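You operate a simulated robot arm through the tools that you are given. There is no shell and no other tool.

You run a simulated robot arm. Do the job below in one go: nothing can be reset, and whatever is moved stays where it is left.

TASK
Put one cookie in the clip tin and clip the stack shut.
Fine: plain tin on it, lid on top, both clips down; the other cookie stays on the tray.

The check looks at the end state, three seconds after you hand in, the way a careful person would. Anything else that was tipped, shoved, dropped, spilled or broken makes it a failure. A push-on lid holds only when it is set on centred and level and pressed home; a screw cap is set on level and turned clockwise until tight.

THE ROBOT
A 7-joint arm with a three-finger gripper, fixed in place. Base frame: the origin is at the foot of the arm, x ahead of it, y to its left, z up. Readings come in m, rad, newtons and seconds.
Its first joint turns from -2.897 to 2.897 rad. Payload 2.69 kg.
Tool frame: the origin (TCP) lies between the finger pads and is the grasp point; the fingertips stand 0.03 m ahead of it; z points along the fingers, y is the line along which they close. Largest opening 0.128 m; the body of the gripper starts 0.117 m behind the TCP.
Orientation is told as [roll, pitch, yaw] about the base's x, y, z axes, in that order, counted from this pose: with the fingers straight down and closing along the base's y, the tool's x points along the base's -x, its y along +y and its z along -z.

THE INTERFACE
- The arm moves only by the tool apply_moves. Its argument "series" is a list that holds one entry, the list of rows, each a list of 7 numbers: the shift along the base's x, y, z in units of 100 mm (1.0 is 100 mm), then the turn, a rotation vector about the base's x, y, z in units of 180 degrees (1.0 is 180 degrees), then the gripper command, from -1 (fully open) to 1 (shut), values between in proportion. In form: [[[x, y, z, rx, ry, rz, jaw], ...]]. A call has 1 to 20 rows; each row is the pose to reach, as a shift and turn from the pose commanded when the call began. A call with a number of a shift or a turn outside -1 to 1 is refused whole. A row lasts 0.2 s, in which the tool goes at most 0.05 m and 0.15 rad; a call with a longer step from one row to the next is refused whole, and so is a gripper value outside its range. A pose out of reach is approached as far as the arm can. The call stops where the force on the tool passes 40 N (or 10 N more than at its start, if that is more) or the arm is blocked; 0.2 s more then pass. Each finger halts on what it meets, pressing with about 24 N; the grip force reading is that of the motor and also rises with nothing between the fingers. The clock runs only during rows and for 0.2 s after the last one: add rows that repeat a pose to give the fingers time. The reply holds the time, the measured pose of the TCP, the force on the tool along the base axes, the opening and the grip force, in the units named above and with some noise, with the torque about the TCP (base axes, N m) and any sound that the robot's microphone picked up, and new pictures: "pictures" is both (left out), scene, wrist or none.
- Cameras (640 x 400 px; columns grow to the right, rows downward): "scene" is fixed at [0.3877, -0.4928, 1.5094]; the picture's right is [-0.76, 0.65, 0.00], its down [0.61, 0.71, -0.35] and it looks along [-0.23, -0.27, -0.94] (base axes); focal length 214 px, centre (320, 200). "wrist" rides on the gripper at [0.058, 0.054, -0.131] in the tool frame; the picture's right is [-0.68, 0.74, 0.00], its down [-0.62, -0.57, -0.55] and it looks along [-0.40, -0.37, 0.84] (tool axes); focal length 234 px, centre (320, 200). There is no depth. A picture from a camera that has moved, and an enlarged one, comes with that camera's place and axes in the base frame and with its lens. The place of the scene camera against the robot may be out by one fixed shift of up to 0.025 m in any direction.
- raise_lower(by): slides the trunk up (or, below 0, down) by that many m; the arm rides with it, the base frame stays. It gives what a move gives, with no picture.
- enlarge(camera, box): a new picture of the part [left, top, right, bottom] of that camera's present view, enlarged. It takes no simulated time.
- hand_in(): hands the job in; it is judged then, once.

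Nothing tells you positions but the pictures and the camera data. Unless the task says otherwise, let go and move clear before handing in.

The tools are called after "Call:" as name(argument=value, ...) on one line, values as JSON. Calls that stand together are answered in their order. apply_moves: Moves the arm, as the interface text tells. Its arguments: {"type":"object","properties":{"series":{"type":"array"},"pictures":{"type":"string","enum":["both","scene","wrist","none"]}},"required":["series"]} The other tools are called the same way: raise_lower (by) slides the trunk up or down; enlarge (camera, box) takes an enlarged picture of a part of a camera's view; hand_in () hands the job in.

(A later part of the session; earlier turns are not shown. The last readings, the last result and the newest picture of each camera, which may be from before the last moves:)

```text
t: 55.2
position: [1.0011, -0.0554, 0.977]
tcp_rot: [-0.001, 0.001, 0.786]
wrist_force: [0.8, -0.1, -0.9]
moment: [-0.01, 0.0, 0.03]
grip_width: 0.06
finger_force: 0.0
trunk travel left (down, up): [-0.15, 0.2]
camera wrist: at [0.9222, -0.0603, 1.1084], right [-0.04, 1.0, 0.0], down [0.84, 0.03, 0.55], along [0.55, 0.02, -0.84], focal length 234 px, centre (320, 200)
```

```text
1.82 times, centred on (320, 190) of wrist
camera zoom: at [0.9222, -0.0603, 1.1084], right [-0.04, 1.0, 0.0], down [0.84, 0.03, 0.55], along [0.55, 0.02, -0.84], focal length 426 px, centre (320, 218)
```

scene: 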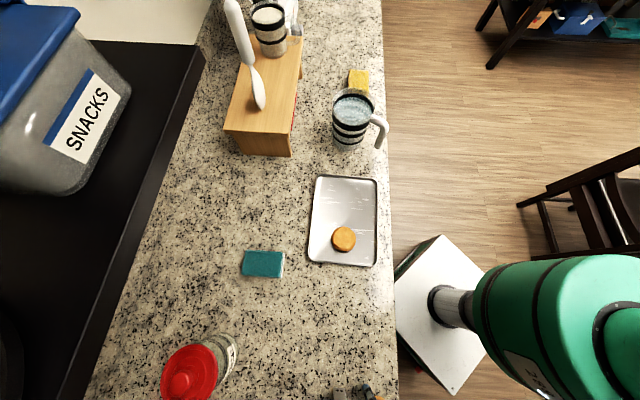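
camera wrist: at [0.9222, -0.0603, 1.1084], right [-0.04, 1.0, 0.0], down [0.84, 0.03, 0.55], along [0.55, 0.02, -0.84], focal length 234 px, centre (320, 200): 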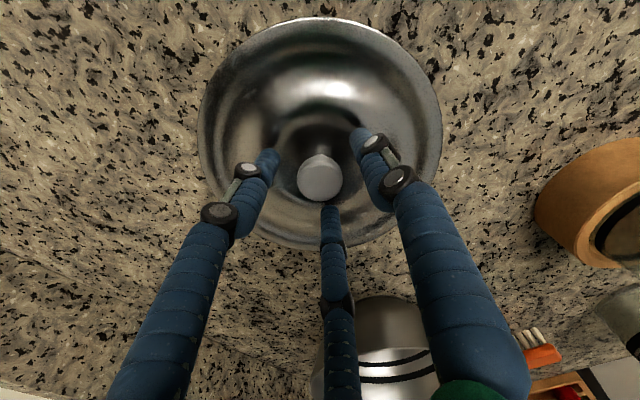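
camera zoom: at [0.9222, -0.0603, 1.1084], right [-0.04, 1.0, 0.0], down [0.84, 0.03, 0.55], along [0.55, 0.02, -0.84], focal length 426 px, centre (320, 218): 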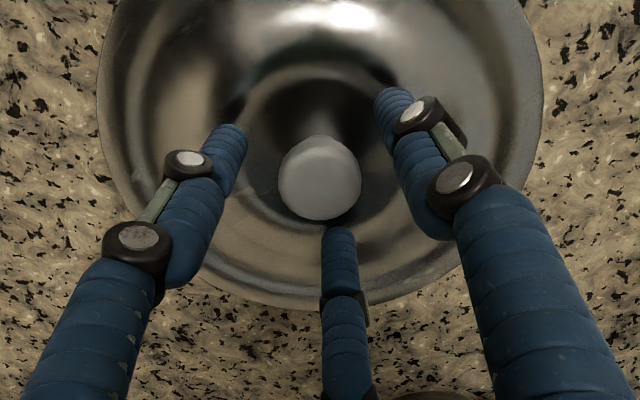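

The fingers surround the knob without contact. I'm inching a little lower before closing.

Call:
apply_moves(series=[[[0.02, 0, -0.02, 0, 0, 0, 0.06], [0.02, 0, -0.04, 0, 0, 0, 0.06], [0.02, 0, -0.05, 0, 0, 0, 0.06], [0.02, 0, -0.05, 0, 0, 0, 0.06]]], pictures="wrist")

Call:
enlarge(camera="wrist", box=[240, 90, 400, 250])

```text
t: 56.2
position: [1.0031, -0.0569, 0.9718]
tcp_rot: [0.002, 0.001, 0.785]
wrist_force: [-0.2, 0.2, -0.1]
moment: [-0.02, 0.0, -0.03]
grip_width: 0.0599
finger_force: 0.0
trunk travel left (down, up): [-0.15, 0.2]
camera wrist: at [0.9242, -0.0609, 1.1035], right [-0.04, 1.0, 0.0], down [0.84, 0.03, 0.55], along [0.55, 0.02, -0.84], focal length 234 px, centre (320, 200)
```

wrist: 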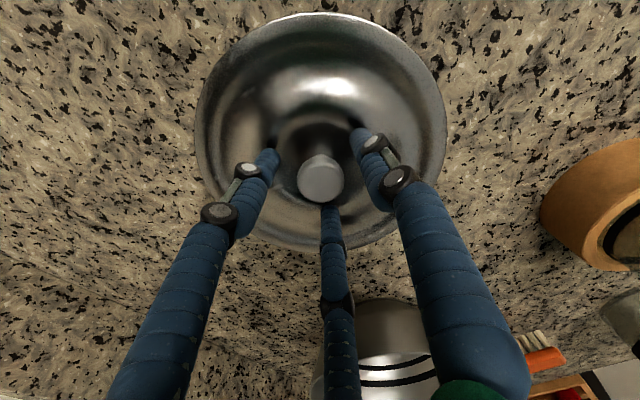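

```text
2.50 times, centred on (320, 170) of wrist
camera zoom: at [0.9242, -0.0609, 1.1035], right [-0.04, 1.0, 0.0], down [0.84, 0.03, 0.55], along [0.55, 0.02, -0.84], focal length 585 px, centre (320, 275)
```

zoom: 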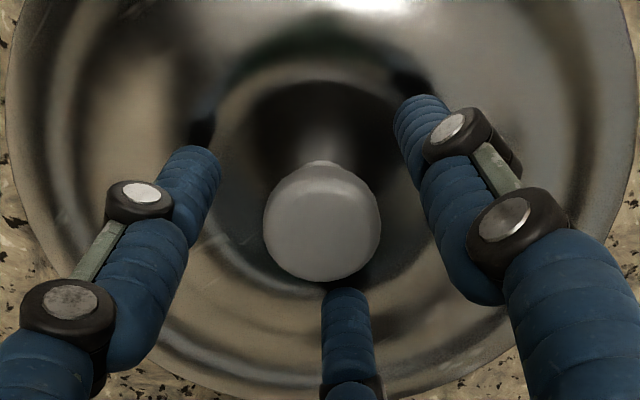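

The pads overlap the knob by about a centimetre. I'm closing on it.

Call:
apply_moves(series=[[[0, 0, 0, 0, 0, 0, 0.3], [0, 0, 0, 0, 0, 0, 0.5], [0, 0, 0, 0, 0, 0, 0.7], [0, 0, 0, 0, 0, 0, 0.8], [0, 0, 0, 0, 0, 0, 0.8]]], pictures="wrist")

Call:
enlarge(camera="wrist", box=[240, 90, 400, 250])

```text
t: 57.4
position: [1.0026, -0.0569, 0.9729]
tcp_rot: [-0.001, 0.0, 0.786]
wrist_force: [-0.2, -0.6, 0.6]
moment: [0.01, -0.01, -0.04]
grip_width: 0.0327
finger_force: 23.9
trunk travel left (down, up): [-0.15, 0.2]
camera wrist: at [0.9242, -0.0608, 1.1037], right [-0.04, 1.0, 0.0], down [0.84, 0.03, 0.55], along [0.55, 0.02, -0.84], focal length 234 px, centre (320, 200)
```

wrist: 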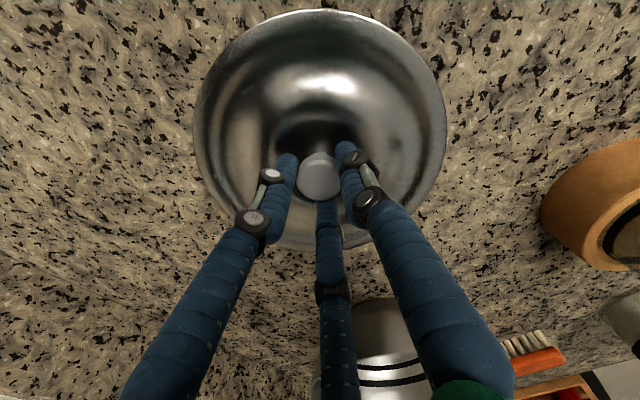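

```text
2.50 times, centred on (320, 170) of wrist
camera zoom: at [0.9242, -0.0608, 1.1037], right [-0.04, 1.0, 0.0], down [0.84, 0.03, 0.55], along [0.55, 0.02, -0.84], focal length 585 px, centre (320, 275)
```

zoom: 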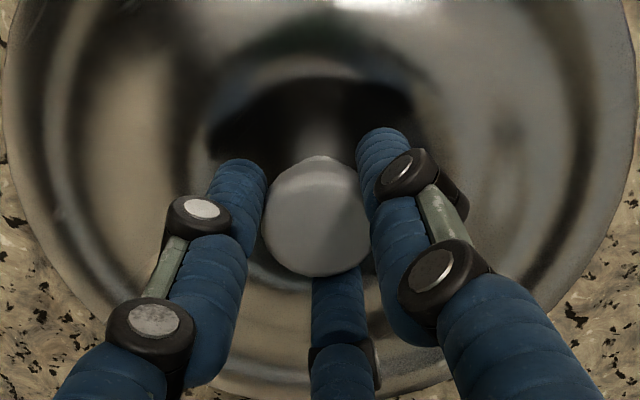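

The knob is held at 32.7 mm. I'm lifting slowly and checking that the lid hangs level.

Call:
apply_moves(series=[[[0, 0, 0.05, 0, 0, 0, 0.8], [0, 0, 0.15, 0, 0, 0, 0.8], [0, 0, 0.3, 0, 0, 0, 0.8], [0, 0, 0.5, 0, 0, 0, 0.8], [0, 0, 0.5, 0, 0, 0, 0.8]]], pictures="wrist")

Call:
enlarge(camera="wrist", box=[180, 0, 460, 260])

```text
t: 58.6
position: [1.002, -0.0569, 1.0235]
tcp_rot: [0.0, 0.001, 0.786]
wrist_force: [-1.0, 0.3, -0.8]
moment: [-0.03, -0.03, 0.0]
grip_width: 0.0327
finger_force: 23.9
trunk travel left (down, up): [-0.15, 0.2]
camera wrist: at [0.9243, -0.061, 1.1542], right [-0.04, 1.0, 0.0], down [0.84, 0.03, 0.55], along [0.55, 0.02, -0.84], focal length 234 px, centre (320, 200)
```

wrist: 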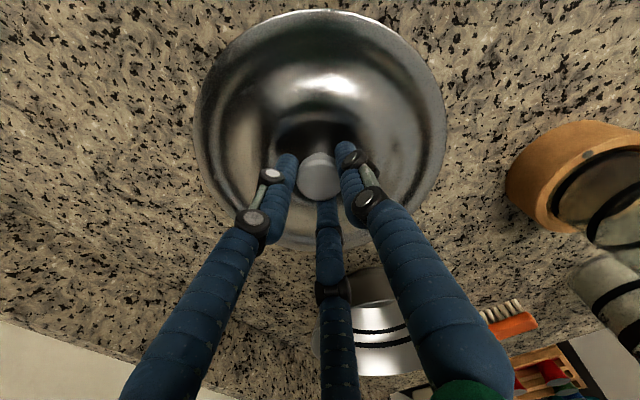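

```text
1.54 times, centred on (320, 130) of wrist
camera zoom: at [0.9243, -0.061, 1.1542], right [-0.04, 1.0, 0.0], down [0.84, 0.03, 0.55], along [0.55, 0.02, -0.84], focal length 360 px, centre (320, 308)
```

zoom: 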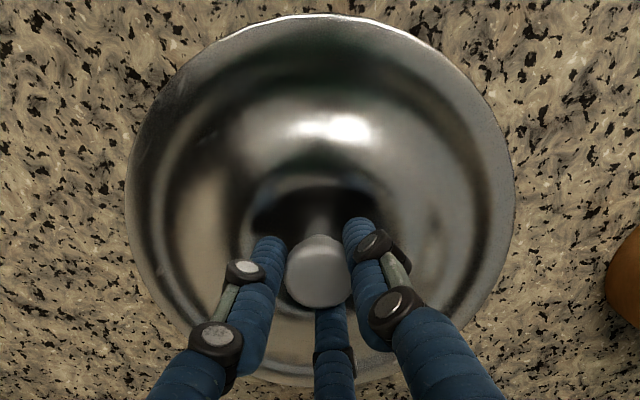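

The lid lifts level. I'll zoom in on its edge to understand its profile and find its exact centre.

Call:
enlarge(camera="wrist", box=[190, 0, 320, 80])

Call:
enlarge(camera="wrist", box=[320, 0, 450, 80])

Call:
enlarge(camera="wrist", box=[180, 150, 310, 270])

```text
4.92 times, centred on (255, 40) of wrist
camera zoom: at [0.9243, -0.061, 1.1542], right [-0.04, 1.0, 0.0], down [0.84, 0.03, 0.55], along [0.55, 0.02, -0.84], focal length 1153 px, centre (640, 988)
```

zoom: 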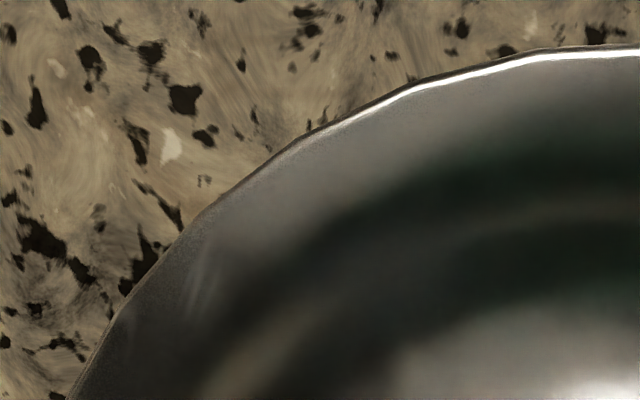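

```text
4.92 times, centred on (385, 40) of wrist
camera zoom: at [0.9243, -0.061, 1.1542], right [-0.04, 1.0, 0.0], down [0.84, 0.03, 0.55], along [0.55, 0.02, -0.84], focal length 1153 px, centre (0, 988)
```

zoom: 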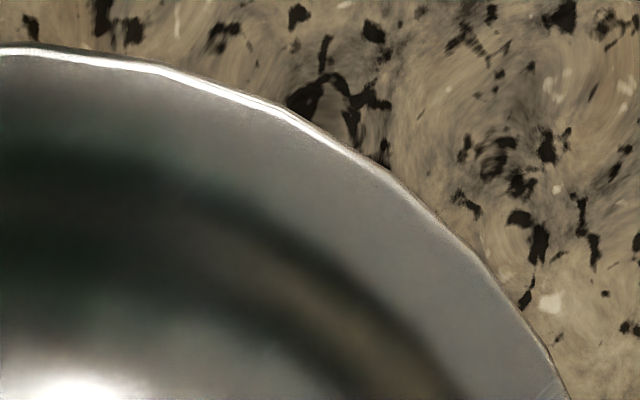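

```text
3.33 times, centred on (245, 210) of wrist
camera zoom: at [0.9243, -0.061, 1.1542], right [-0.04, 1.0, 0.0], down [0.84, 0.03, 0.55], along [0.55, 0.02, -0.84], focal length 781 px, centre (570, 167)
```

zoom: 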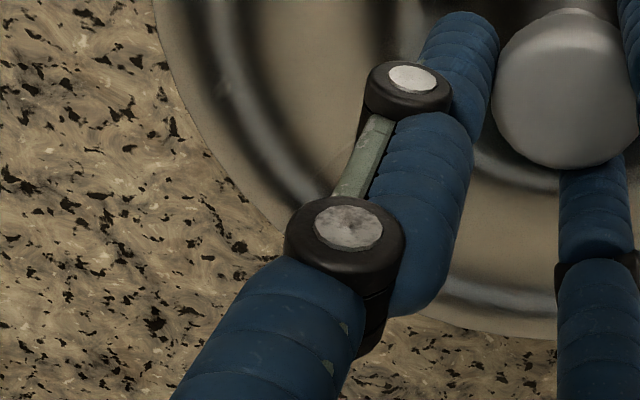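

The fits are now consistent across views: the stack is centred at about (0.6505, -0.171), with the tin rim near z 1.018 and radius about 0.094. The lid's flange is slightly wider. I'm carrying the lid over.

Call:
apply_moves(series=[[[0, 0, 0.3, 0, 0, 0, 0.8], [0, 0, 0.6, 0, 0, 0, 0.8], [0, 0, 0.9, 0, 0, 0, 0.8], [0, 0, 1.0, 0, 0, 0, 0.8]]], pictures="none")

Call:
apply_moves(series=[[[-0.2, -0.05, 0.1, 0, 0, 0, 0.8], [-0.45, -0.15, 0.1, 0, 0, 0, 0.8], [-0.7, -0.25, 0.1, 0, 0, 0, 0.8], [-0.95, -0.3, 0.1, 0, 0, 0, 0.8], [-1.0, -0.33, 0.1, 0, 0, 0, 0.8]]], pictures="none")

Call:
apply_moves(series=[[[-0.2, -0.05, 0, 0, 0, 0, 0.8], [-0.45, -0.15, 0, 0, 0, 0, 0.8], [-0.7, -0.25, 0, 0, 0, 0, 0.8], [-0.95, -0.3, 0, 0, 0, 0, 0.8], [-1.0, -0.33, 0, 0, 0, 0, 0.8]]], pictures="none")

Call:
apply_moves(series=[[[-0.2, -0.05, 0, 0, 0, 0, 0.8], [-0.45, -0.15, 0, 0, 0, 0, 0.8], [-0.7, -0.25, 0, 0, 0, 0, 0.8], [-0.95, -0.3, 0, 0, 0, 0, 0.8], [-1.0, -0.33, 0, 0, 0, 0, 0.8]]], pictures="wrist")

```text
t: 59.6
position: [1.0018, -0.0582, 1.123]
tcp_rot: [0.002, 0.0, 0.785]
wrist_force: [-0.7, 0.4, -2.3]
moment: [-0.01, -0.01, 0.0]
grip_width: 0.0328
finger_force: 23.8
trunk travel left (down, up): [-0.15, 0.2]
```

```text
t: 60.8
position: [0.9024, -0.0903, 1.1319]
tcp_rot: [0.0, -0.002, 0.785]
wrist_force: [-0.2, 0.4, -1.1]
moment: [0.01, -0.05, 0.01]
grip_width: 0.033
finger_force: 24.0
trunk travel left (down, up): [-0.15, 0.2]
```

```text
t: 62.0
position: [0.8024, -0.1242, 1.1319]
tcp_rot: [-0.001, 0.0, 0.785]
wrist_force: [-0.7, 0.1, -0.5]
moment: [0.01, -0.04, -0.04]
grip_width: 0.0334
finger_force: 24.0
trunk travel left (down, up): [-0.15, 0.2]
```

```text
t: 63.2
position: [0.701, -0.157, 1.1323]
tcp_rot: [0.002, -0.004, 0.784]
wrist_force: [-1.6, 0.8, -0.5]
moment: [-0.05, -0.02, 0.0]
grip_width: 0.0331
finger_force: 24.4
trunk travel left (down, up): [-0.15, 0.2]
camera wrist: at [0.6233, -0.1597, 1.2643], right [-0.04, 1.0, 0.0], down [0.84, 0.03, 0.55], along [0.55, 0.02, -0.84], focal length 234 px, centre (320, 200)
```

wrist: 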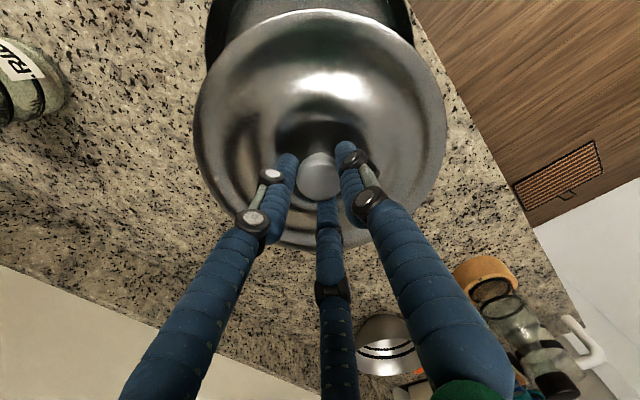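

The lid is partway over the stack, with part of the tin rim still visible beyond it. I'll zoom in to confirm the rim's position relative to the lid.

Call:
enlarge(camera="wrist", box=[180, 0, 320, 90])

Call:
enlarge(camera="wrist", box=[320, 0, 460, 90])

```text
4.44 times, centred on (250, 45) of wrist
camera zoom: at [0.6233, -0.1597, 1.2643], right [-0.04, 1.0, 0.0], down [0.84, 0.03, 0.55], along [0.55, 0.02, -0.84], focal length 1041 px, centre (631, 889)
```

zoom: 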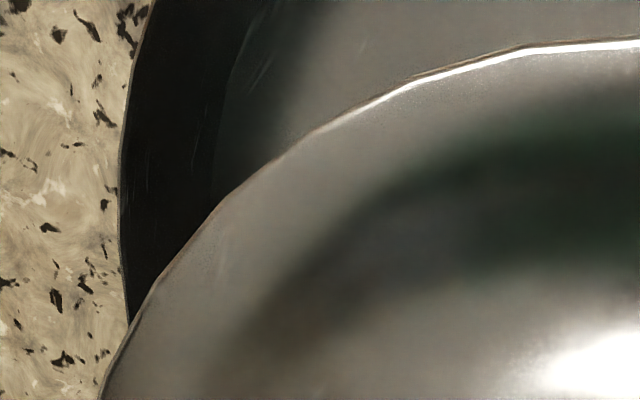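

```text
4.44 times, centred on (390, 45) of wrist
camera zoom: at [0.6233, -0.1597, 1.2643], right [-0.04, 1.0, 0.0], down [0.84, 0.03, 0.55], along [0.55, 0.02, -0.84], focal length 1041 px, centre (9, 889)
```

zoom: 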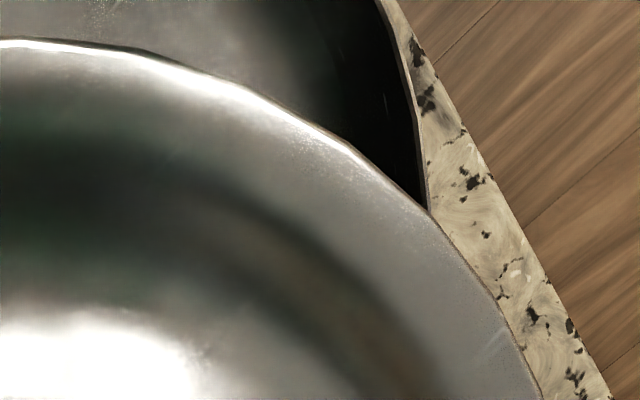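

The rim's y-centre reads -0.169 to -0.171, but x is less certain. I'll shift the lid sideways so the near and left parts of the rim show, and refine x.

Call:
apply_moves(series=[[[-0.2, 0.3, 0, 0, 0, 0, 0.8], [-0.4, 0.6, 0, 0, 0, 0, 0.8], [-0.6, 0.9, 0, 0, 0, 0, 0.8], [-0.6, 0.9, 0, 0, 0, 0, 0.8]]], pictures="wrist")

Call:
enlarge(camera="wrist", box=[110, 50, 270, 210])

```text
t: 64.2
position: [0.6432, -0.0647, 1.1319]
tcp_rot: [-0.001, 0.0, 0.786]
wrist_force: [-0.4, -0.1, -1.5]
moment: [-0.04, -0.04, -0.04]
grip_width: 0.0329
finger_force: 24.0
trunk travel left (down, up): [-0.15, 0.2]
camera wrist: at [0.5639, -0.0689, 1.2643], right [-0.04, 1.0, 0.0], down [0.84, 0.03, 0.55], along [0.55, 0.02, -0.84], focal length 234 px, centre (320, 200)
```

wrist: 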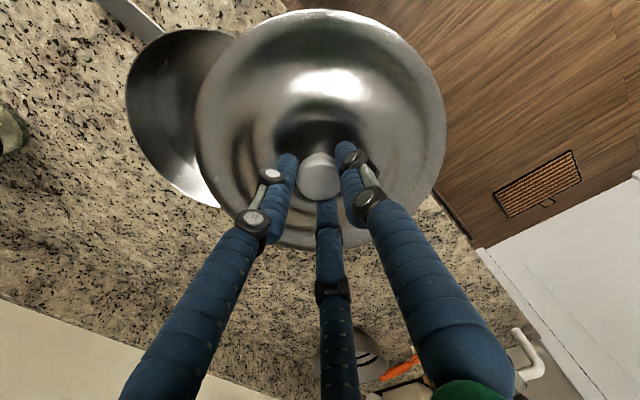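

```text
2.50 times, centred on (190, 130) of wrist
camera zoom: at [0.5639, -0.0689, 1.2643], right [-0.04, 1.0, 0.0], down [0.84, 0.03, 0.55], along [0.55, 0.02, -0.84], focal length 585 px, centre (645, 375)
```

zoom: 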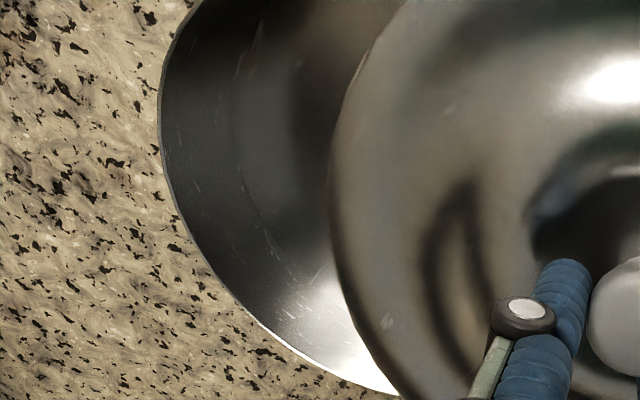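

Call:
enlarge(camera="wrist", box=[110, 0, 270, 160])

```text
2.50 times, centred on (190, 80) of wrist
camera zoom: at [0.5639, -0.0689, 1.2643], right [-0.04, 1.0, 0.0], down [0.84, 0.03, 0.55], along [0.55, 0.02, -0.84], focal length 585 px, centre (645, 500)
```

zoom: 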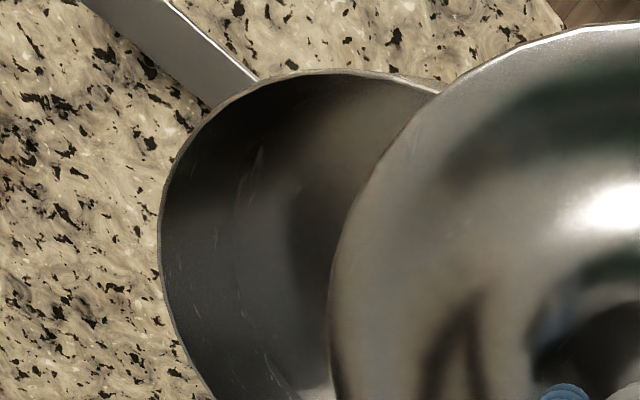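

The better fit puts the tin rim centre at (0.649, -0.1695). I'm moving the lid directly above it and then lowering in stages.

Call:
apply_moves(series=[[[0.03, -0.3, 0, 0, 0, 0, 0.8], [0.06, -0.65, 0, 0, 0, 0, 0.8], [0.06, -0.95, 0, 0, 0, 0, 0.8], [0.06, -1.0, 0, 0, 0, 0, 0.8], [0.06, -1.0, 0, 0, 0, 0, 0.8]]], pictures="none")

Call:
apply_moves(series=[[[0, -0.05, -0.2, 0, 0, 0, 0.8], [0, -0.05, -0.4, 0, 0, 0, 0.8], [0, -0.05, -0.5, 0, 0, 0, 0.8], [0, -0.05, -0.5, 0, 0, 0, 0.8]]], pictures="wrist")

```text
t: 65.4
position: [0.6482, -0.1655, 1.1324]
tcp_rot: [0.0, 0.0, 0.784]
wrist_force: [-0.2, -0.4, -1.2]
moment: [0.0, 0.0, 0.03]
grip_width: 0.0331
finger_force: 24.1
trunk travel left (down, up): [-0.15, 0.2]
```

```text
t: 66.4
position: [0.6485, -0.171, 1.0819]
tcp_rot: [0.0, 0.0, 0.785]
wrist_force: [0.2, 0.8, -1.0]
moment: [0.0, 0.02, 0.05]
grip_width: 0.0326
finger_force: 23.8
trunk travel left (down, up): [-0.15, 0.2]
camera wrist: at [0.5702, -0.1746, 1.2139], right [-0.04, 1.0, 0.0], down [0.84, 0.03, 0.55], along [0.55, 0.02, -0.84], focal length 234 px, centre (320, 200)
```

wrist: 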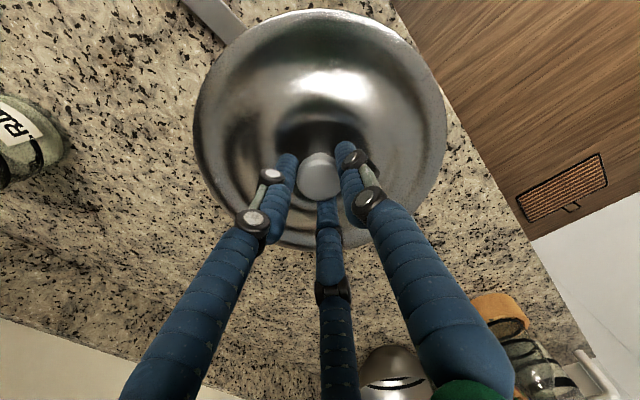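

The lid is centred within about a millimetre. I'm lowering in small steps and watching the force.

Call:
apply_moves(series=[[[0.005, 0.01, -0.03, 0, 0, 0, 0.8], [0.005, 0.01, -0.06, 0, 0, 0, 0.8], [0.005, 0.01, -0.09, 0, 0, 0, 0.8], [0.005, 0.01, -0.09, 0, 0, 0, 0.8]]], pictures="none")

Call:
apply_moves(series=[[[0, 0, -0.02, 0, 0, 0, 0.8], [0, 0, -0.04, 0, 0, 0, 0.8], [0, 0, -0.04, 0, 0, 0, 0.8]]], pictures="none")

```text
t: 67.4
position: [0.6492, -0.17, 1.0735]
tcp_rot: [0.001, 0.0, 0.788]
wrist_force: [0.4, -0.1, -1.9]
moment: [-0.02, 0.01, -0.02]
grip_width: 0.0328
finger_force: 24.4
trunk travel left (down, up): [-0.15, 0.2]
```

```text
t: 68.2
position: [0.65, -0.1706, 1.0688]
tcp_rot: [0.0, -0.001, 0.786]
wrist_force: [1.6, -0.3, 5.3]
moment: [0.54, -0.02, -0.17]
grip_width: 0.0328
finger_force: 23.7
trunk travel left (down, up): [-0.15, 0.2]
```

First contact is at about 1.069, on the +y side. I'll press slightly further to see whether it settles or resists.

Call:
apply_moves(series=[[[0, 0, -0.01, 0, 0, 0, 0.8], [0, 0, -0.01, 0, 0, 0, 0.8]]], pictures="wrist")

Call:
enlarge(camera="wrist", box=[180, 0, 320, 90])

Call:
enlarge(camera="wrist", box=[320, 0, 460, 90])

```text
t: 68.8
position: [0.6498, -0.1702, 1.0697]
tcp_rot: [0.002, -0.002, 0.785]
wrist_force: [2.7, -2.5, 8.4]
moment: [0.01, -0.13, -0.15]
grip_width: 0.0324
finger_force: 24.2
trunk travel left (down, up): [-0.15, 0.2]
camera wrist: at [0.5709, -0.1738, 1.2003], right [-0.04, 1.0, 0.0], down [0.83, 0.03, 0.55], along [0.55, 0.02, -0.84], focal length 234 px, centre (320, 200)
```

wrist: 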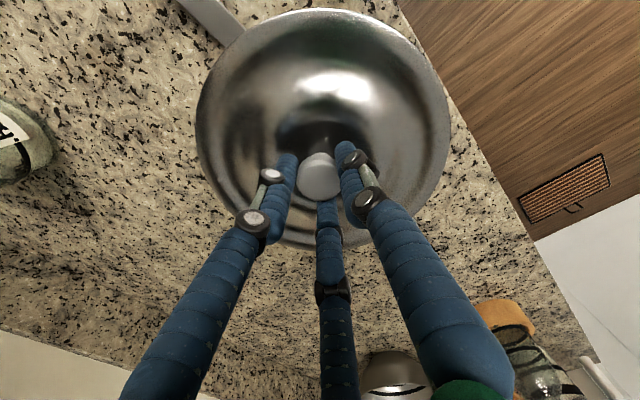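

```text
4.44 times, centred on (250, 45) of wrist
camera zoom: at [0.5709, -0.1738, 1.2003], right [-0.04, 1.0, 0.0], down [0.83, 0.03, 0.55], along [0.55, 0.02, -0.84], focal length 1041 px, centre (631, 889)
```

zoom: 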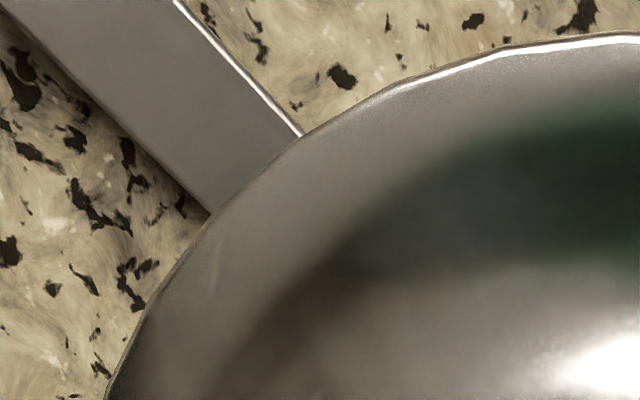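

```text
4.44 times, centred on (390, 45) of wrist
camera zoom: at [0.5709, -0.1738, 1.2003], right [-0.04, 1.0, 0.0], down [0.83, 0.03, 0.55], along [0.55, 0.02, -0.84], focal length 1041 px, centre (9, 889)
```

zoom: 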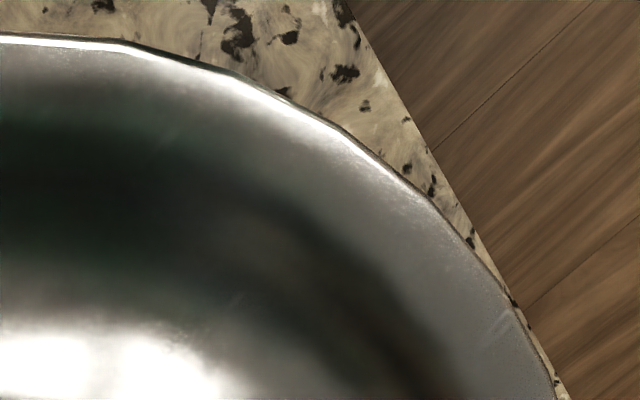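

Force is now balanced, with a small sideways push toward (+x, -y). I'll follow that push by 2 mm while pressing lightly, to see if the lid drops into its seat.

Call:
apply_moves(series=[[[0.01, -0.01, 0, 0, 0, 0, 0.8], [0.02, -0.02, 0, 0, 0, 0, 0.8], [0.02, -0.02, -0.01, 0, 0, 0, 0.8], [0.02, -0.02, -0.01, 0, 0, 0, 0.8]]], pictures="none")

```text
t: 69.8
position: [0.6504, -0.173, 1.0682]
tcp_rot: [-0.001, -0.003, 0.786]
wrist_force: [-5.3, 1.6, 19.2]
moment: [0.21, 0.16, -0.19]
grip_width: 0.0328
finger_force: 24.2
trunk travel left (down, up): [-0.15, 0.2]
```

The load is balanced but there's no drop. I'll ease off, release the knob, and look from a distance at how the lid sits.

Call:
apply_moves(series=[[[-0.01, 0.01, 0.01, 0, 0, 0, 0.8], [-0.01, 0.01, 0.01, 0, 0, 0, 0.5], [-0.01, 0.01, 0.01, 0, 0, 0, 0.1], [-0.01, 0.01, 0.01, 0, 0, 0, 0.06], [-0.01, 0.01, 0.01, 0, 0, 0, 0.06]]], pictures="wrist")

Call:
apply_moves(series=[[[0, 0, 0.3, 0, 0, 0, 0.06], [0, 0, 0.6, 0, 0, 0, 0.06], [0, 0, 0.9, 0, 0, 0, 0.06], [0, 0, 0.9, 0, 0, 0, 0.06]]], pictures="wrist")

```text
t: 71.0
position: [0.6499, -0.1707, 1.0674]
tcp_rot: [0.001, 0.001, 0.786]
wrist_force: [-0.3, -0.1, -0.1]
moment: [0.01, -0.01, 0.04]
grip_width: 0.0601
finger_force: 0.1
trunk travel left (down, up): [-0.15, 0.2]
camera wrist: at [0.572, -0.1744, 1.1996], right [-0.04, 1.0, 0.0], down [0.84, 0.03, 0.55], along [0.55, 0.02, -0.84], focal length 234 px, centre (320, 200)
```

wrist: 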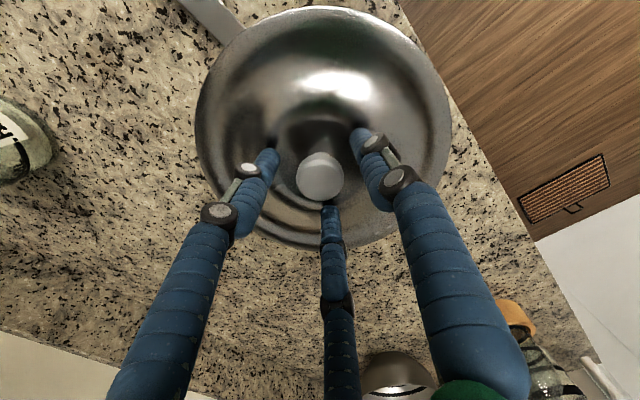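

```text
t: 72.0
position: [0.6496, -0.1706, 1.1585]
tcp_rot: [0.0, 0.001, 0.786]
wrist_force: [-0.6, -0.1, 0.2]
moment: [-0.02, 0.03, -0.01]
grip_width: 0.0602
finger_force: 0.0
trunk travel left (down, up): [-0.15, 0.2]
camera wrist: at [0.5711, -0.1743, 1.2897], right [-0.04, 1.0, 0.0], down [0.84, 0.03, 0.55], along [0.55, 0.02, -0.84], focal length 234 px, centre (320, 200)
```

wrist: 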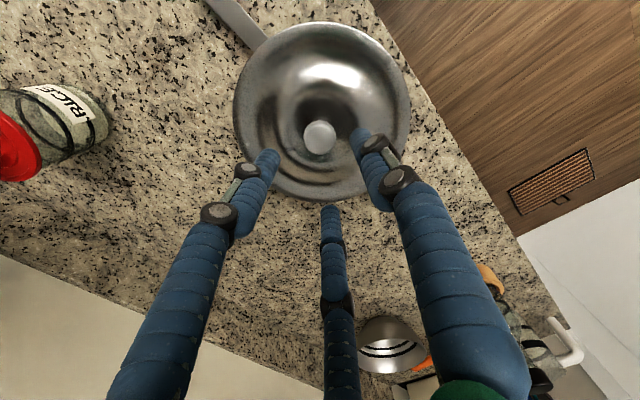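

The lid is resting on the stack. I'll back away and tilt the hand to get a side view and check that the lid is level and seated, and see how the clips are built.

Call:
apply_moves(series=[[[-0.3, 0, 0, 0, 0, 0, -0.4], [-0.6, 0, 0, 0, 0, 0, -0.6], [-0.9, 0, 0, 0, -0.04, 0, -0.6], [-1.0, 0, 0, 0, -0.08, 0, -0.6], [-1.0, 0, 0, 0, -0.12, 0, -0.6], [-1.0, 0, 0, 0, -0.16, 0, -0.6], [-1.0, 0, 0, 0, -0.2, 0, -0.6], [-1.0, 0, 0, 0, -0.22, 0, -0.6]]], pictures="none")

Call:
apply_moves(series=[[[-0.2, 0.2, -0.1, 0, 0, 0, -0.6], [-0.4, 0.4, -0.2, 0, 0, 0, -0.6], [-0.6, 0.6, -0.3, 0, 0, 0, -0.6], [-0.6, 0.6, -0.3, 0, 0, 0, -0.6]]], pictures="wrist")

```text
t: 73.8
position: [0.5503, -0.1709, 1.1593]
tcp_rot: [-0.531, -0.469, 0.914]
wrist_force: [0.4, -0.6, 0.2]
moment: [-0.05, 0.03, 0.01]
grip_width: 0.1025
finger_force: 0.1
trunk travel left (down, up): [-0.15, 0.2]
```

```text
t: 74.8
position: [0.4904, -0.1112, 1.129]
tcp_rot: [-0.529, -0.468, 0.916]
wrist_force: [-0.3, 1.0, 0.1]
moment: [0.0, -0.01, -0.02]
grip_width: 0.1021
finger_force: 0.1
trunk travel left (down, up): [-0.15, 0.2]
camera wrist: at [0.3461, -0.1148, 1.1795], right [-0.03, 1.0, -0.03], down [0.29, 0.03, 0.96], along [0.96, 0.02, -0.29], focal length 234 px, centre (320, 200)
```

wrist: 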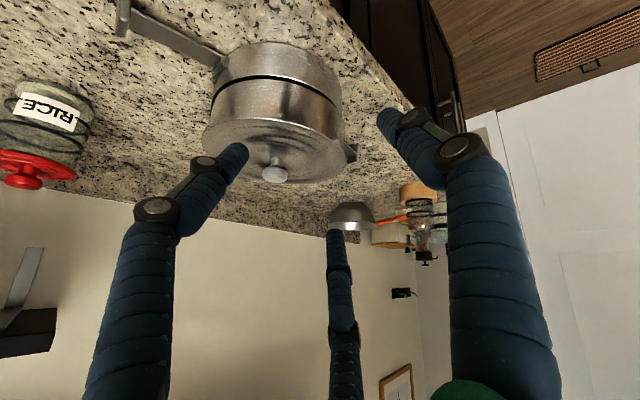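

Excellent side view of the stack, though upside-down in the picture. I'll zoom in on it.

Call:
enlarge(camera="wrist", box=[180, 20, 380, 200])

Call:
enlarge(camera="wrist", box=[100, 0, 240, 100])

Call:
enlarge(camera="wrist", box=[300, 90, 380, 190])

```text
2.22 times, centred on (280, 110) of wrist
camera zoom: at [0.3461, -0.1148, 1.1795], right [-0.03, 1.0, -0.03], down [0.29, 0.03, 0.96], along [0.96, 0.02, -0.29], focal length 520 px, centre (409, 400)
```

zoom: 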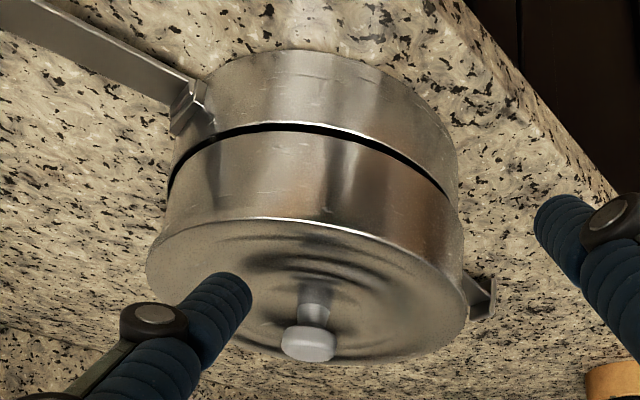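

```text
4.00 times, centred on (170, 50) of wrist
camera zoom: at [0.3461, -0.1148, 1.1795], right [-0.03, 1.0, -0.03], down [0.29, 0.03, 0.96], along [0.96, 0.02, -0.29], focal length 937 px, centre (920, 800)
```

zoom: 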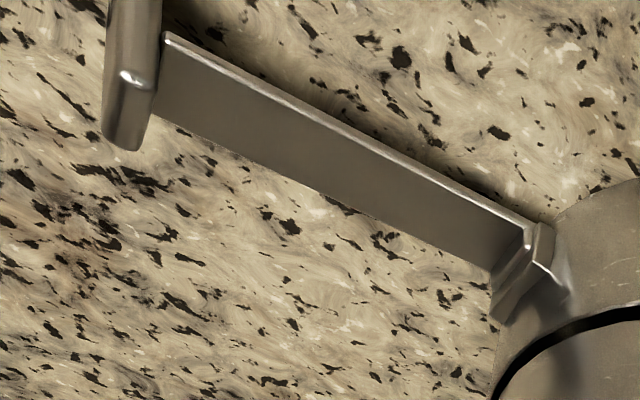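

```text
4.00 times, centred on (340, 140) of wrist
camera zoom: at [0.3461, -0.1148, 1.1795], right [-0.03, 1.0, -0.03], down [0.29, 0.03, 0.96], along [0.96, 0.02, -0.29], focal length 937 px, centre (240, 440)
```

zoom: 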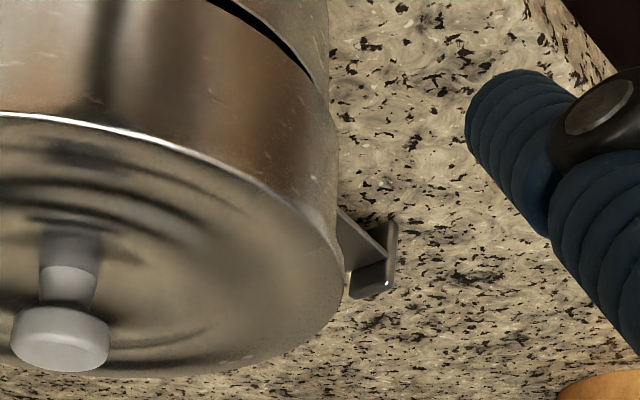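

A dark band shows between the two tins. I need to know whether it's a designed groove or a gap, so I'm zooming in further.

Call:
enlarge(camera="wrist", box=[200, 40, 280, 110])

Call:
enlarge(camera="wrist", box=[270, 40, 350, 130])

Call:
enlarge(camera="wrist", box=[190, 100, 360, 190])

```text
5.71 times, centred on (240, 75) of wrist
camera zoom: at [0.3461, -0.1148, 1.1795], right [-0.03, 1.0, -0.03], down [0.29, 0.03, 0.96], along [0.96, 0.02, -0.29], focal length 1338 px, centre (777, 914)
```

zoom: 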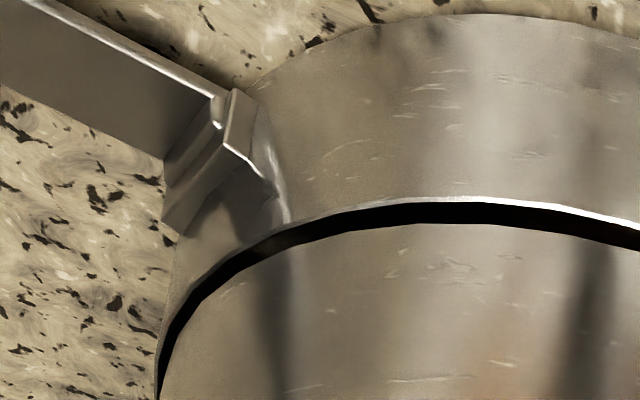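

```text
4.44 times, centred on (310, 85) of wrist
camera zoom: at [0.3461, -0.1148, 1.1795], right [-0.03, 1.0, -0.03], down [0.29, 0.03, 0.96], along [0.96, 0.02, -0.29], focal length 1041 px, centre (364, 711)
```

zoom: 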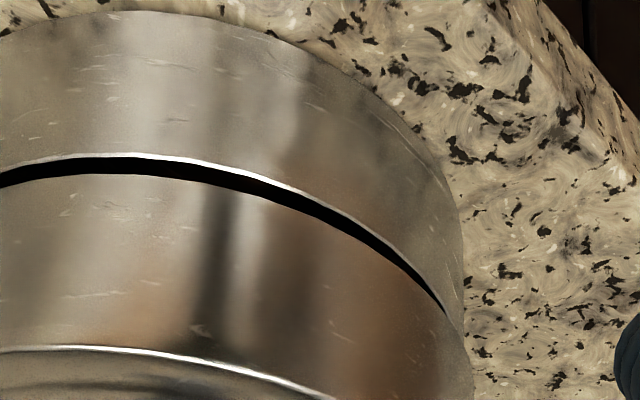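

```text
3.76 times, centred on (275, 145) of wrist
camera zoom: at [0.3461, -0.1148, 1.1795], right [-0.03, 1.0, -0.03], down [0.29, 0.03, 0.96], along [0.96, 0.02, -0.29], focal length 882 px, centre (489, 407)
```

zoom: 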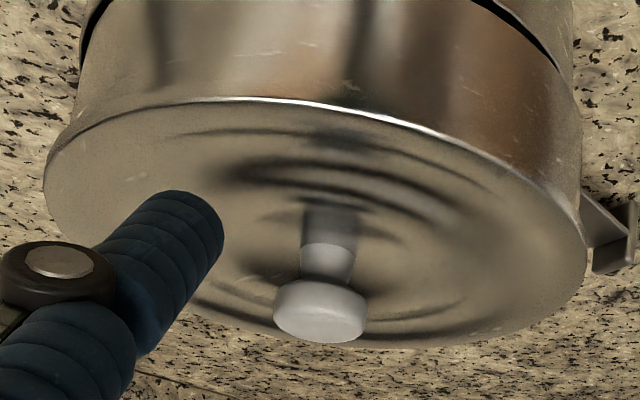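

The gap looks uniform on this side, at about 4–5 mm. I'll look from another side (+y) to see whether the upper tin is level all around.

Call:
apply_moves(series=[[[0, 0.2, 0.2, 0, 0, -0.045, -0.6], [0, 0.4, 0.3, 0, 0, -0.09, -0.6], [0, 0.6, 0.3, 0, 0, -0.135, -0.6], [0.1, 0.8, 0.3, 0, 0, -0.18, -0.6], [0.2, 1.0, 0.3, 0, 0, -0.225, -0.6], [0.4, 1.0, 0.3, 0, 0, -0.27, -0.6], [0.6, 1.0, 0.3, 0, 0, -0.315, -0.6], [0.8, 1.0, 0.2, 0, 0, -0.36, -0.6], [1.0, 1.0, 0.1, 0, 0, -0.405, -0.6], [1.0, 1.0, 0, 0, 0, -0.45, -0.6], [1.0, 1.0, 0, 0, 0, -0.475, -0.6], [1.0, 1.0, 0, 0, 0, -0.5, -0.6], [1.0, 1.0, 0, 0, 0, -0.5, -0.6]]], pictures="none")

Call:
apply_moves(series=[[[0.3, 0.1, -0.1, 0, 0, 0, -0.6], [0.6, 0.2, -0.1, 0, 0, 0, -0.6], [0.6, 0.2, -0.1, 0, 0, 0, -0.6]]], pictures="wrist")

Call:
enlarge(camera="wrist", box=[180, 20, 460, 220])

```text
t: 77.6
position: [0.5887, -0.0112, 1.1274]
tcp_rot: [-0.529, -0.468, -0.657]
wrist_force: [0.1, -0.6, 0.1]
moment: [0.0, 0.06, -0.04]
grip_width: 0.1024
finger_force: 0.1
out of reach, approached as far as the arm can: row 2
trunk travel left (down, up): [-0.15, 0.2]
```

```text
t: 78.4
position: [0.6519, 0.0105, 1.1183]
tcp_rot: [-0.529, -0.468, -0.657]
wrist_force: [-0.1, -0.2, -0.8]
moment: [-0.03, 0.01, -0.05]
grip_width: 0.1022
finger_force: 0.1
trunk travel left (down, up): [-0.15, 0.2]
camera wrist: at [0.6485, 0.1539, 1.1688], right [1.0, 0.03, -0.03], down [0.04, -0.29, 0.96], along [0.02, -0.96, -0.29], focal length 234 px, centre (320, 200)
```

wrist: 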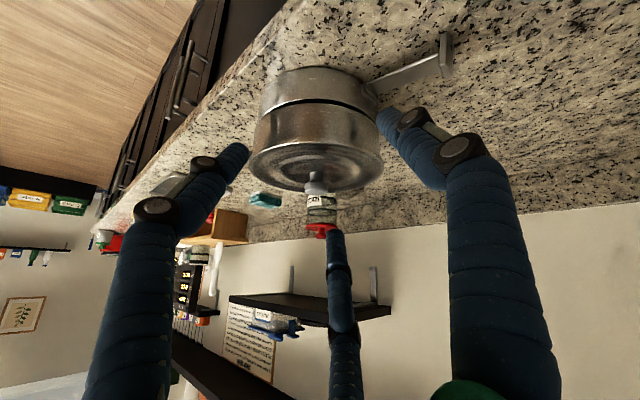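

```text
2.00 times, centred on (320, 120) of wrist
camera zoom: at [0.6485, 0.1539, 1.1688], right [1.0, 0.03, -0.03], down [0.04, -0.29, 0.96], along [0.02, -0.96, -0.29], focal length 468 px, centre (320, 360)
```

zoom: 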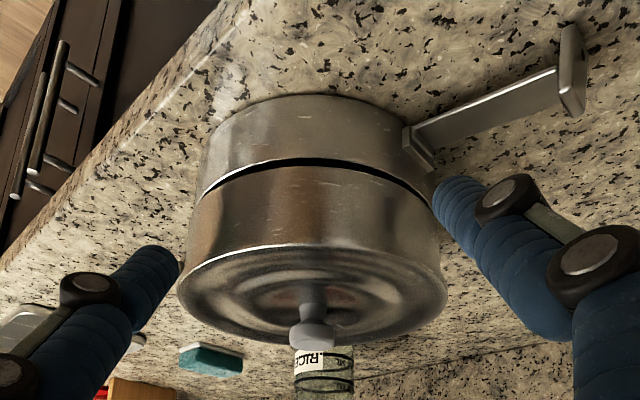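

Call:
enlarge(camera="wrist", box=[250, 60, 330, 130])

Call:
enlarge(camera="wrist", box=[310, 60, 390, 130])

Call:
enlarge(camera="wrist", box=[240, 120, 400, 200])

Call:
enlarge(camera="wrist", box=[360, 20, 470, 110])

```text
5.71 times, centred on (290, 95) of wrist
camera zoom: at [0.6485, 0.1539, 1.1688], right [1.0, 0.03, -0.03], down [0.04, -0.29, 0.96], along [0.02, -0.96, -0.29], focal length 1338 px, centre (491, 800)
```

zoom: 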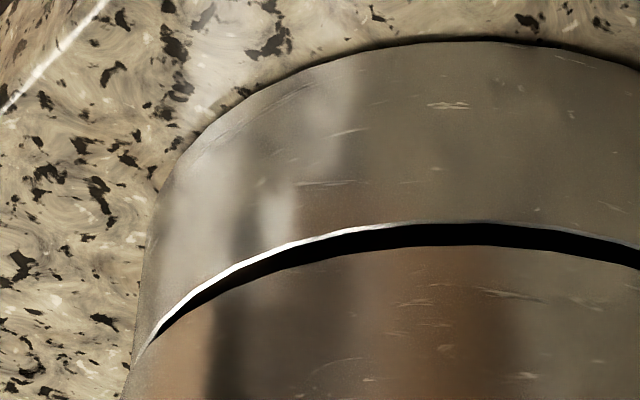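

```text
5.71 times, centred on (350, 95) of wrist
camera zoom: at [0.6485, 0.1539, 1.1688], right [1.0, 0.03, -0.03], down [0.04, -0.29, 0.96], along [0.02, -0.96, -0.29], focal length 1338 px, centre (149, 800)
```

zoom: 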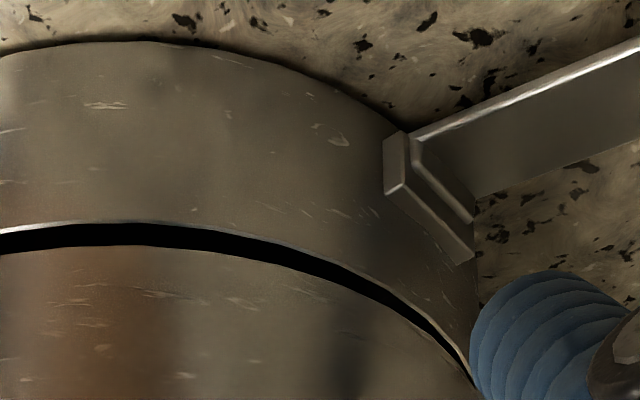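

```text
4.00 times, centred on (320, 160) of wrist
camera zoom: at [0.6485, 0.1539, 1.1688], right [1.0, 0.03, -0.03], down [0.04, -0.29, 0.96], along [0.02, -0.96, -0.29], focal length 937 px, centre (320, 360)
```

zoom: 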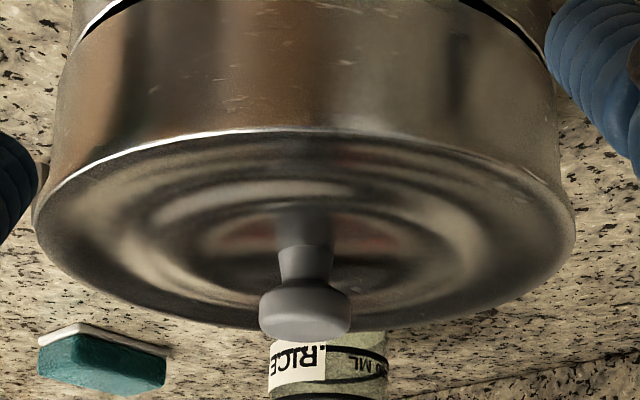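

```text
4.44 times, centred on (415, 65) of wrist
camera zoom: at [0.6485, 0.1539, 1.1688], right [1.0, 0.03, -0.03], down [0.04, -0.29, 0.96], along [0.02, -0.96, -0.29], focal length 1041 px, centre (-102, 800)
```

zoom: 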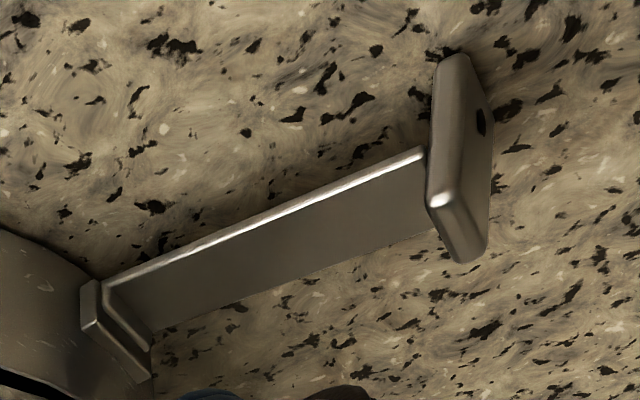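

A uniform gap shows from this side too. I'll take a lower, flatter view to judge the joints between clip tin, plain tin and lid more clearly.

Call:
apply_moves(series=[[[-0.1, 0.2, -0.1, -0.03, 0, 0, -0.6], [-0.3, 0.4, -0.3, -0.06, 0, 0, -0.6], [-0.4, 0.4, -0.6, -0.06, 0, 0, -0.6], [-0.4, 0.4, -0.85, -0.06, 0, 0, -0.6], [-0.4, 0.4, -0.85, -0.06, 0, 0, -0.6]]], pictures="wrist")

Call:
enlarge(camera="wrist", box=[250, 60, 450, 200])

```text
t: 79.6
position: [0.6111, 0.049, 1.0332]
tcp_rot: [-0.706, -0.576, -0.567]
wrist_force: [1.0, -0.3, -0.6]
moment: [-0.03, 0.01, -0.03]
grip_width: 0.1026
finger_force: 0.0
trunk travel left (down, up): [-0.15, 0.2]
camera wrist: at [0.608, 0.2002, 1.0558], right [1.0, 0.03, -0.03], down [0.03, -0.11, 0.99], along [0.02, -0.99, -0.11], focal length 234 px, centre (320, 200)
```

wrist: 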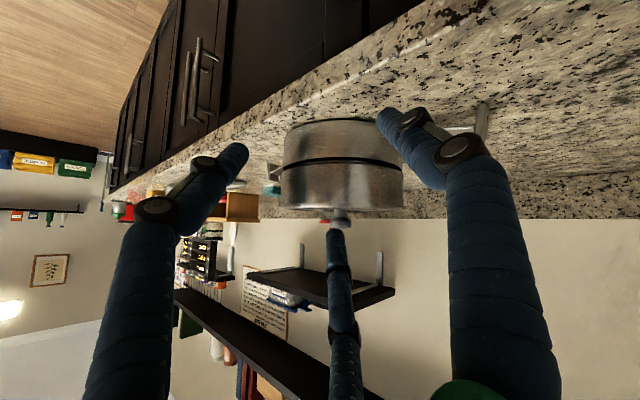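

```text
2.86 times, centred on (350, 130) of wrist
camera zoom: at [0.608, 0.2002, 1.0558], right [1.0, 0.03, -0.03], down [0.03, -0.11, 0.99], along [0.02, -0.99, -0.11], focal length 669 px, centre (234, 400)
```

zoom: 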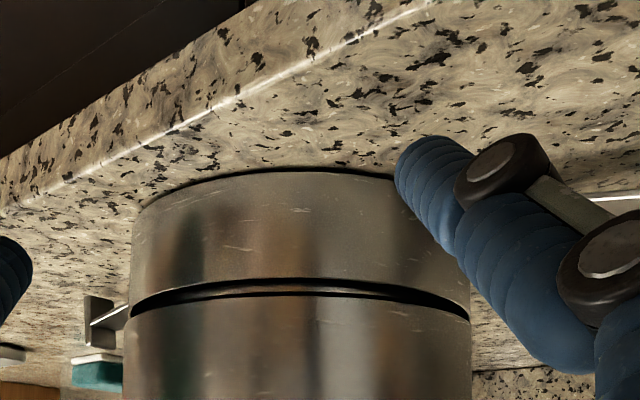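

A recessed neck is visible inside the gap. I'm zooming in at full detail.

Call:
enlarge(camera="wrist", box=[285, 140, 345, 180])

Call:
enlarge(camera="wrist", box=[345, 140, 405, 180])

Call:
enlarge(camera="wrist", box=[275, 180, 415, 230])

Call:
enlarge(camera="wrist", box=[280, 105, 400, 165])

```text
10.00 times, centred on (315, 160) of wrist
camera zoom: at [0.608, 0.2002, 1.0558], right [1.0, 0.03, -0.03], down [0.03, -0.11, 0.99], along [0.02, -0.99, -0.11], focal length 2342 px, centre (370, 600)
```

zoom: 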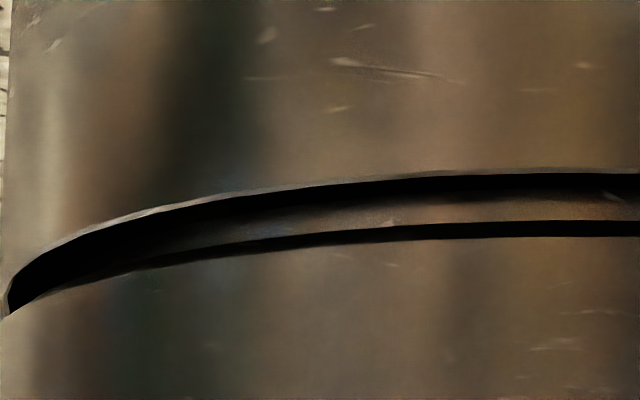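

```text
10.00 times, centred on (375, 160) of wrist
camera zoom: at [0.608, 0.2002, 1.0558], right [1.0, 0.03, -0.03], down [0.03, -0.11, 0.99], along [0.02, -0.99, -0.11], focal length 2342 px, centre (-230, 600)
```

zoom: 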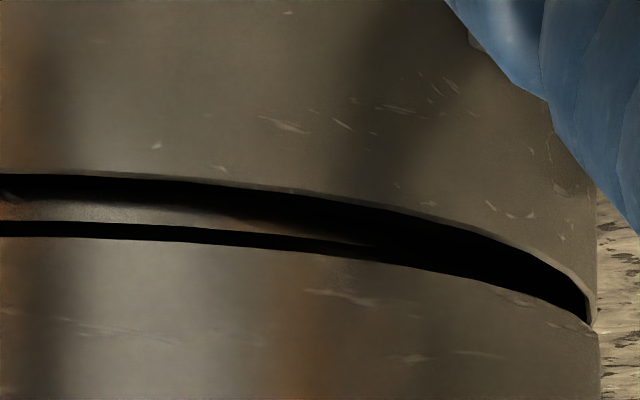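

```text
4.57 times, centred on (345, 205) of wrist
camera zoom: at [0.608, 0.2002, 1.0558], right [1.0, 0.03, -0.03], down [0.03, -0.11, 0.99], along [0.02, -0.99, -0.11], focal length 1070 px, centre (206, 177)
```

zoom: 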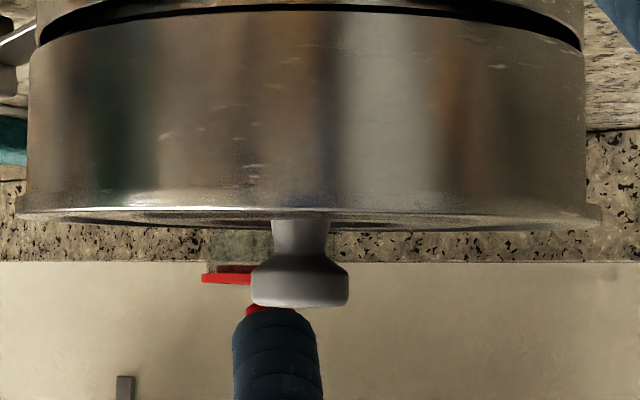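

```text
5.33 times, centred on (340, 135) of wrist
camera zoom: at [0.608, 0.2002, 1.0558], right [1.0, 0.03, -0.03], down [0.03, -0.11, 0.99], along [0.02, -0.99, -0.11], focal length 1249 px, centre (213, 547)
```

zoom: 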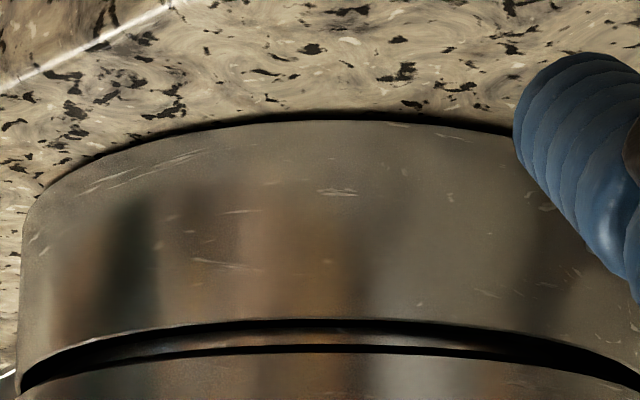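

The lid's lip sits directly on the plain tin and is centred within about 1 mm. The plain tin, however, rides on a roughly 7 mm gap with a recessed neck showing, so it may not have dropped into the clip tin. I'll take a low view from the -x side to measure its y-offset.

Call:
apply_moves(series=[[[0, 0, 0.3, 0, 0, 0, -0.6], [0, 0, 0.6, 0, 0, 0.045, -0.6], [-0.2, 0.1, 0.9, 0, 0, 0.09, -0.6], [-0.4, 0.1, 0.9, 0, 0, 0.135, -0.6], [-0.6, 0, 0.9, 0, 0, 0.18, -0.6], [-0.8, -0.2, 0.9, 0, 0, 0.225, -0.6], [-1.0, -0.4, 0.9, 0, 0, 0.27, -0.6], [-1.0, -0.6, 0.9, 0, 0, 0.315, -0.6], [-1.0, -0.8, 0.9, 0, 0, 0.36, -0.6], [-1.0, -1.0, 0.9, 0, 0, 0.405, -0.6], [-1.0, -1.0, 0.9, 0, 0, 0.45, -0.6], [-1.0, -1.0, 0.9, 0, 0, 0.475, -0.6], [-1.0, -1.0, 0.9, 0, 0, 0.5, -0.6], [-1.0, -1.0, 0.9, 0, 0, 0.5, -0.6]]], pictures="none")

```text
t: 82.6
position: [0.5102, -0.0515, 1.1233]
tcp_rot: [-0.705, -0.578, 1.003]
wrist_force: [0.3, 0.6, -0.3]
moment: [0.0, -0.01, 0.01]
grip_width: 0.1026
finger_force: 0.1
trunk travel left (down, up): [-0.15, 0.2]
```

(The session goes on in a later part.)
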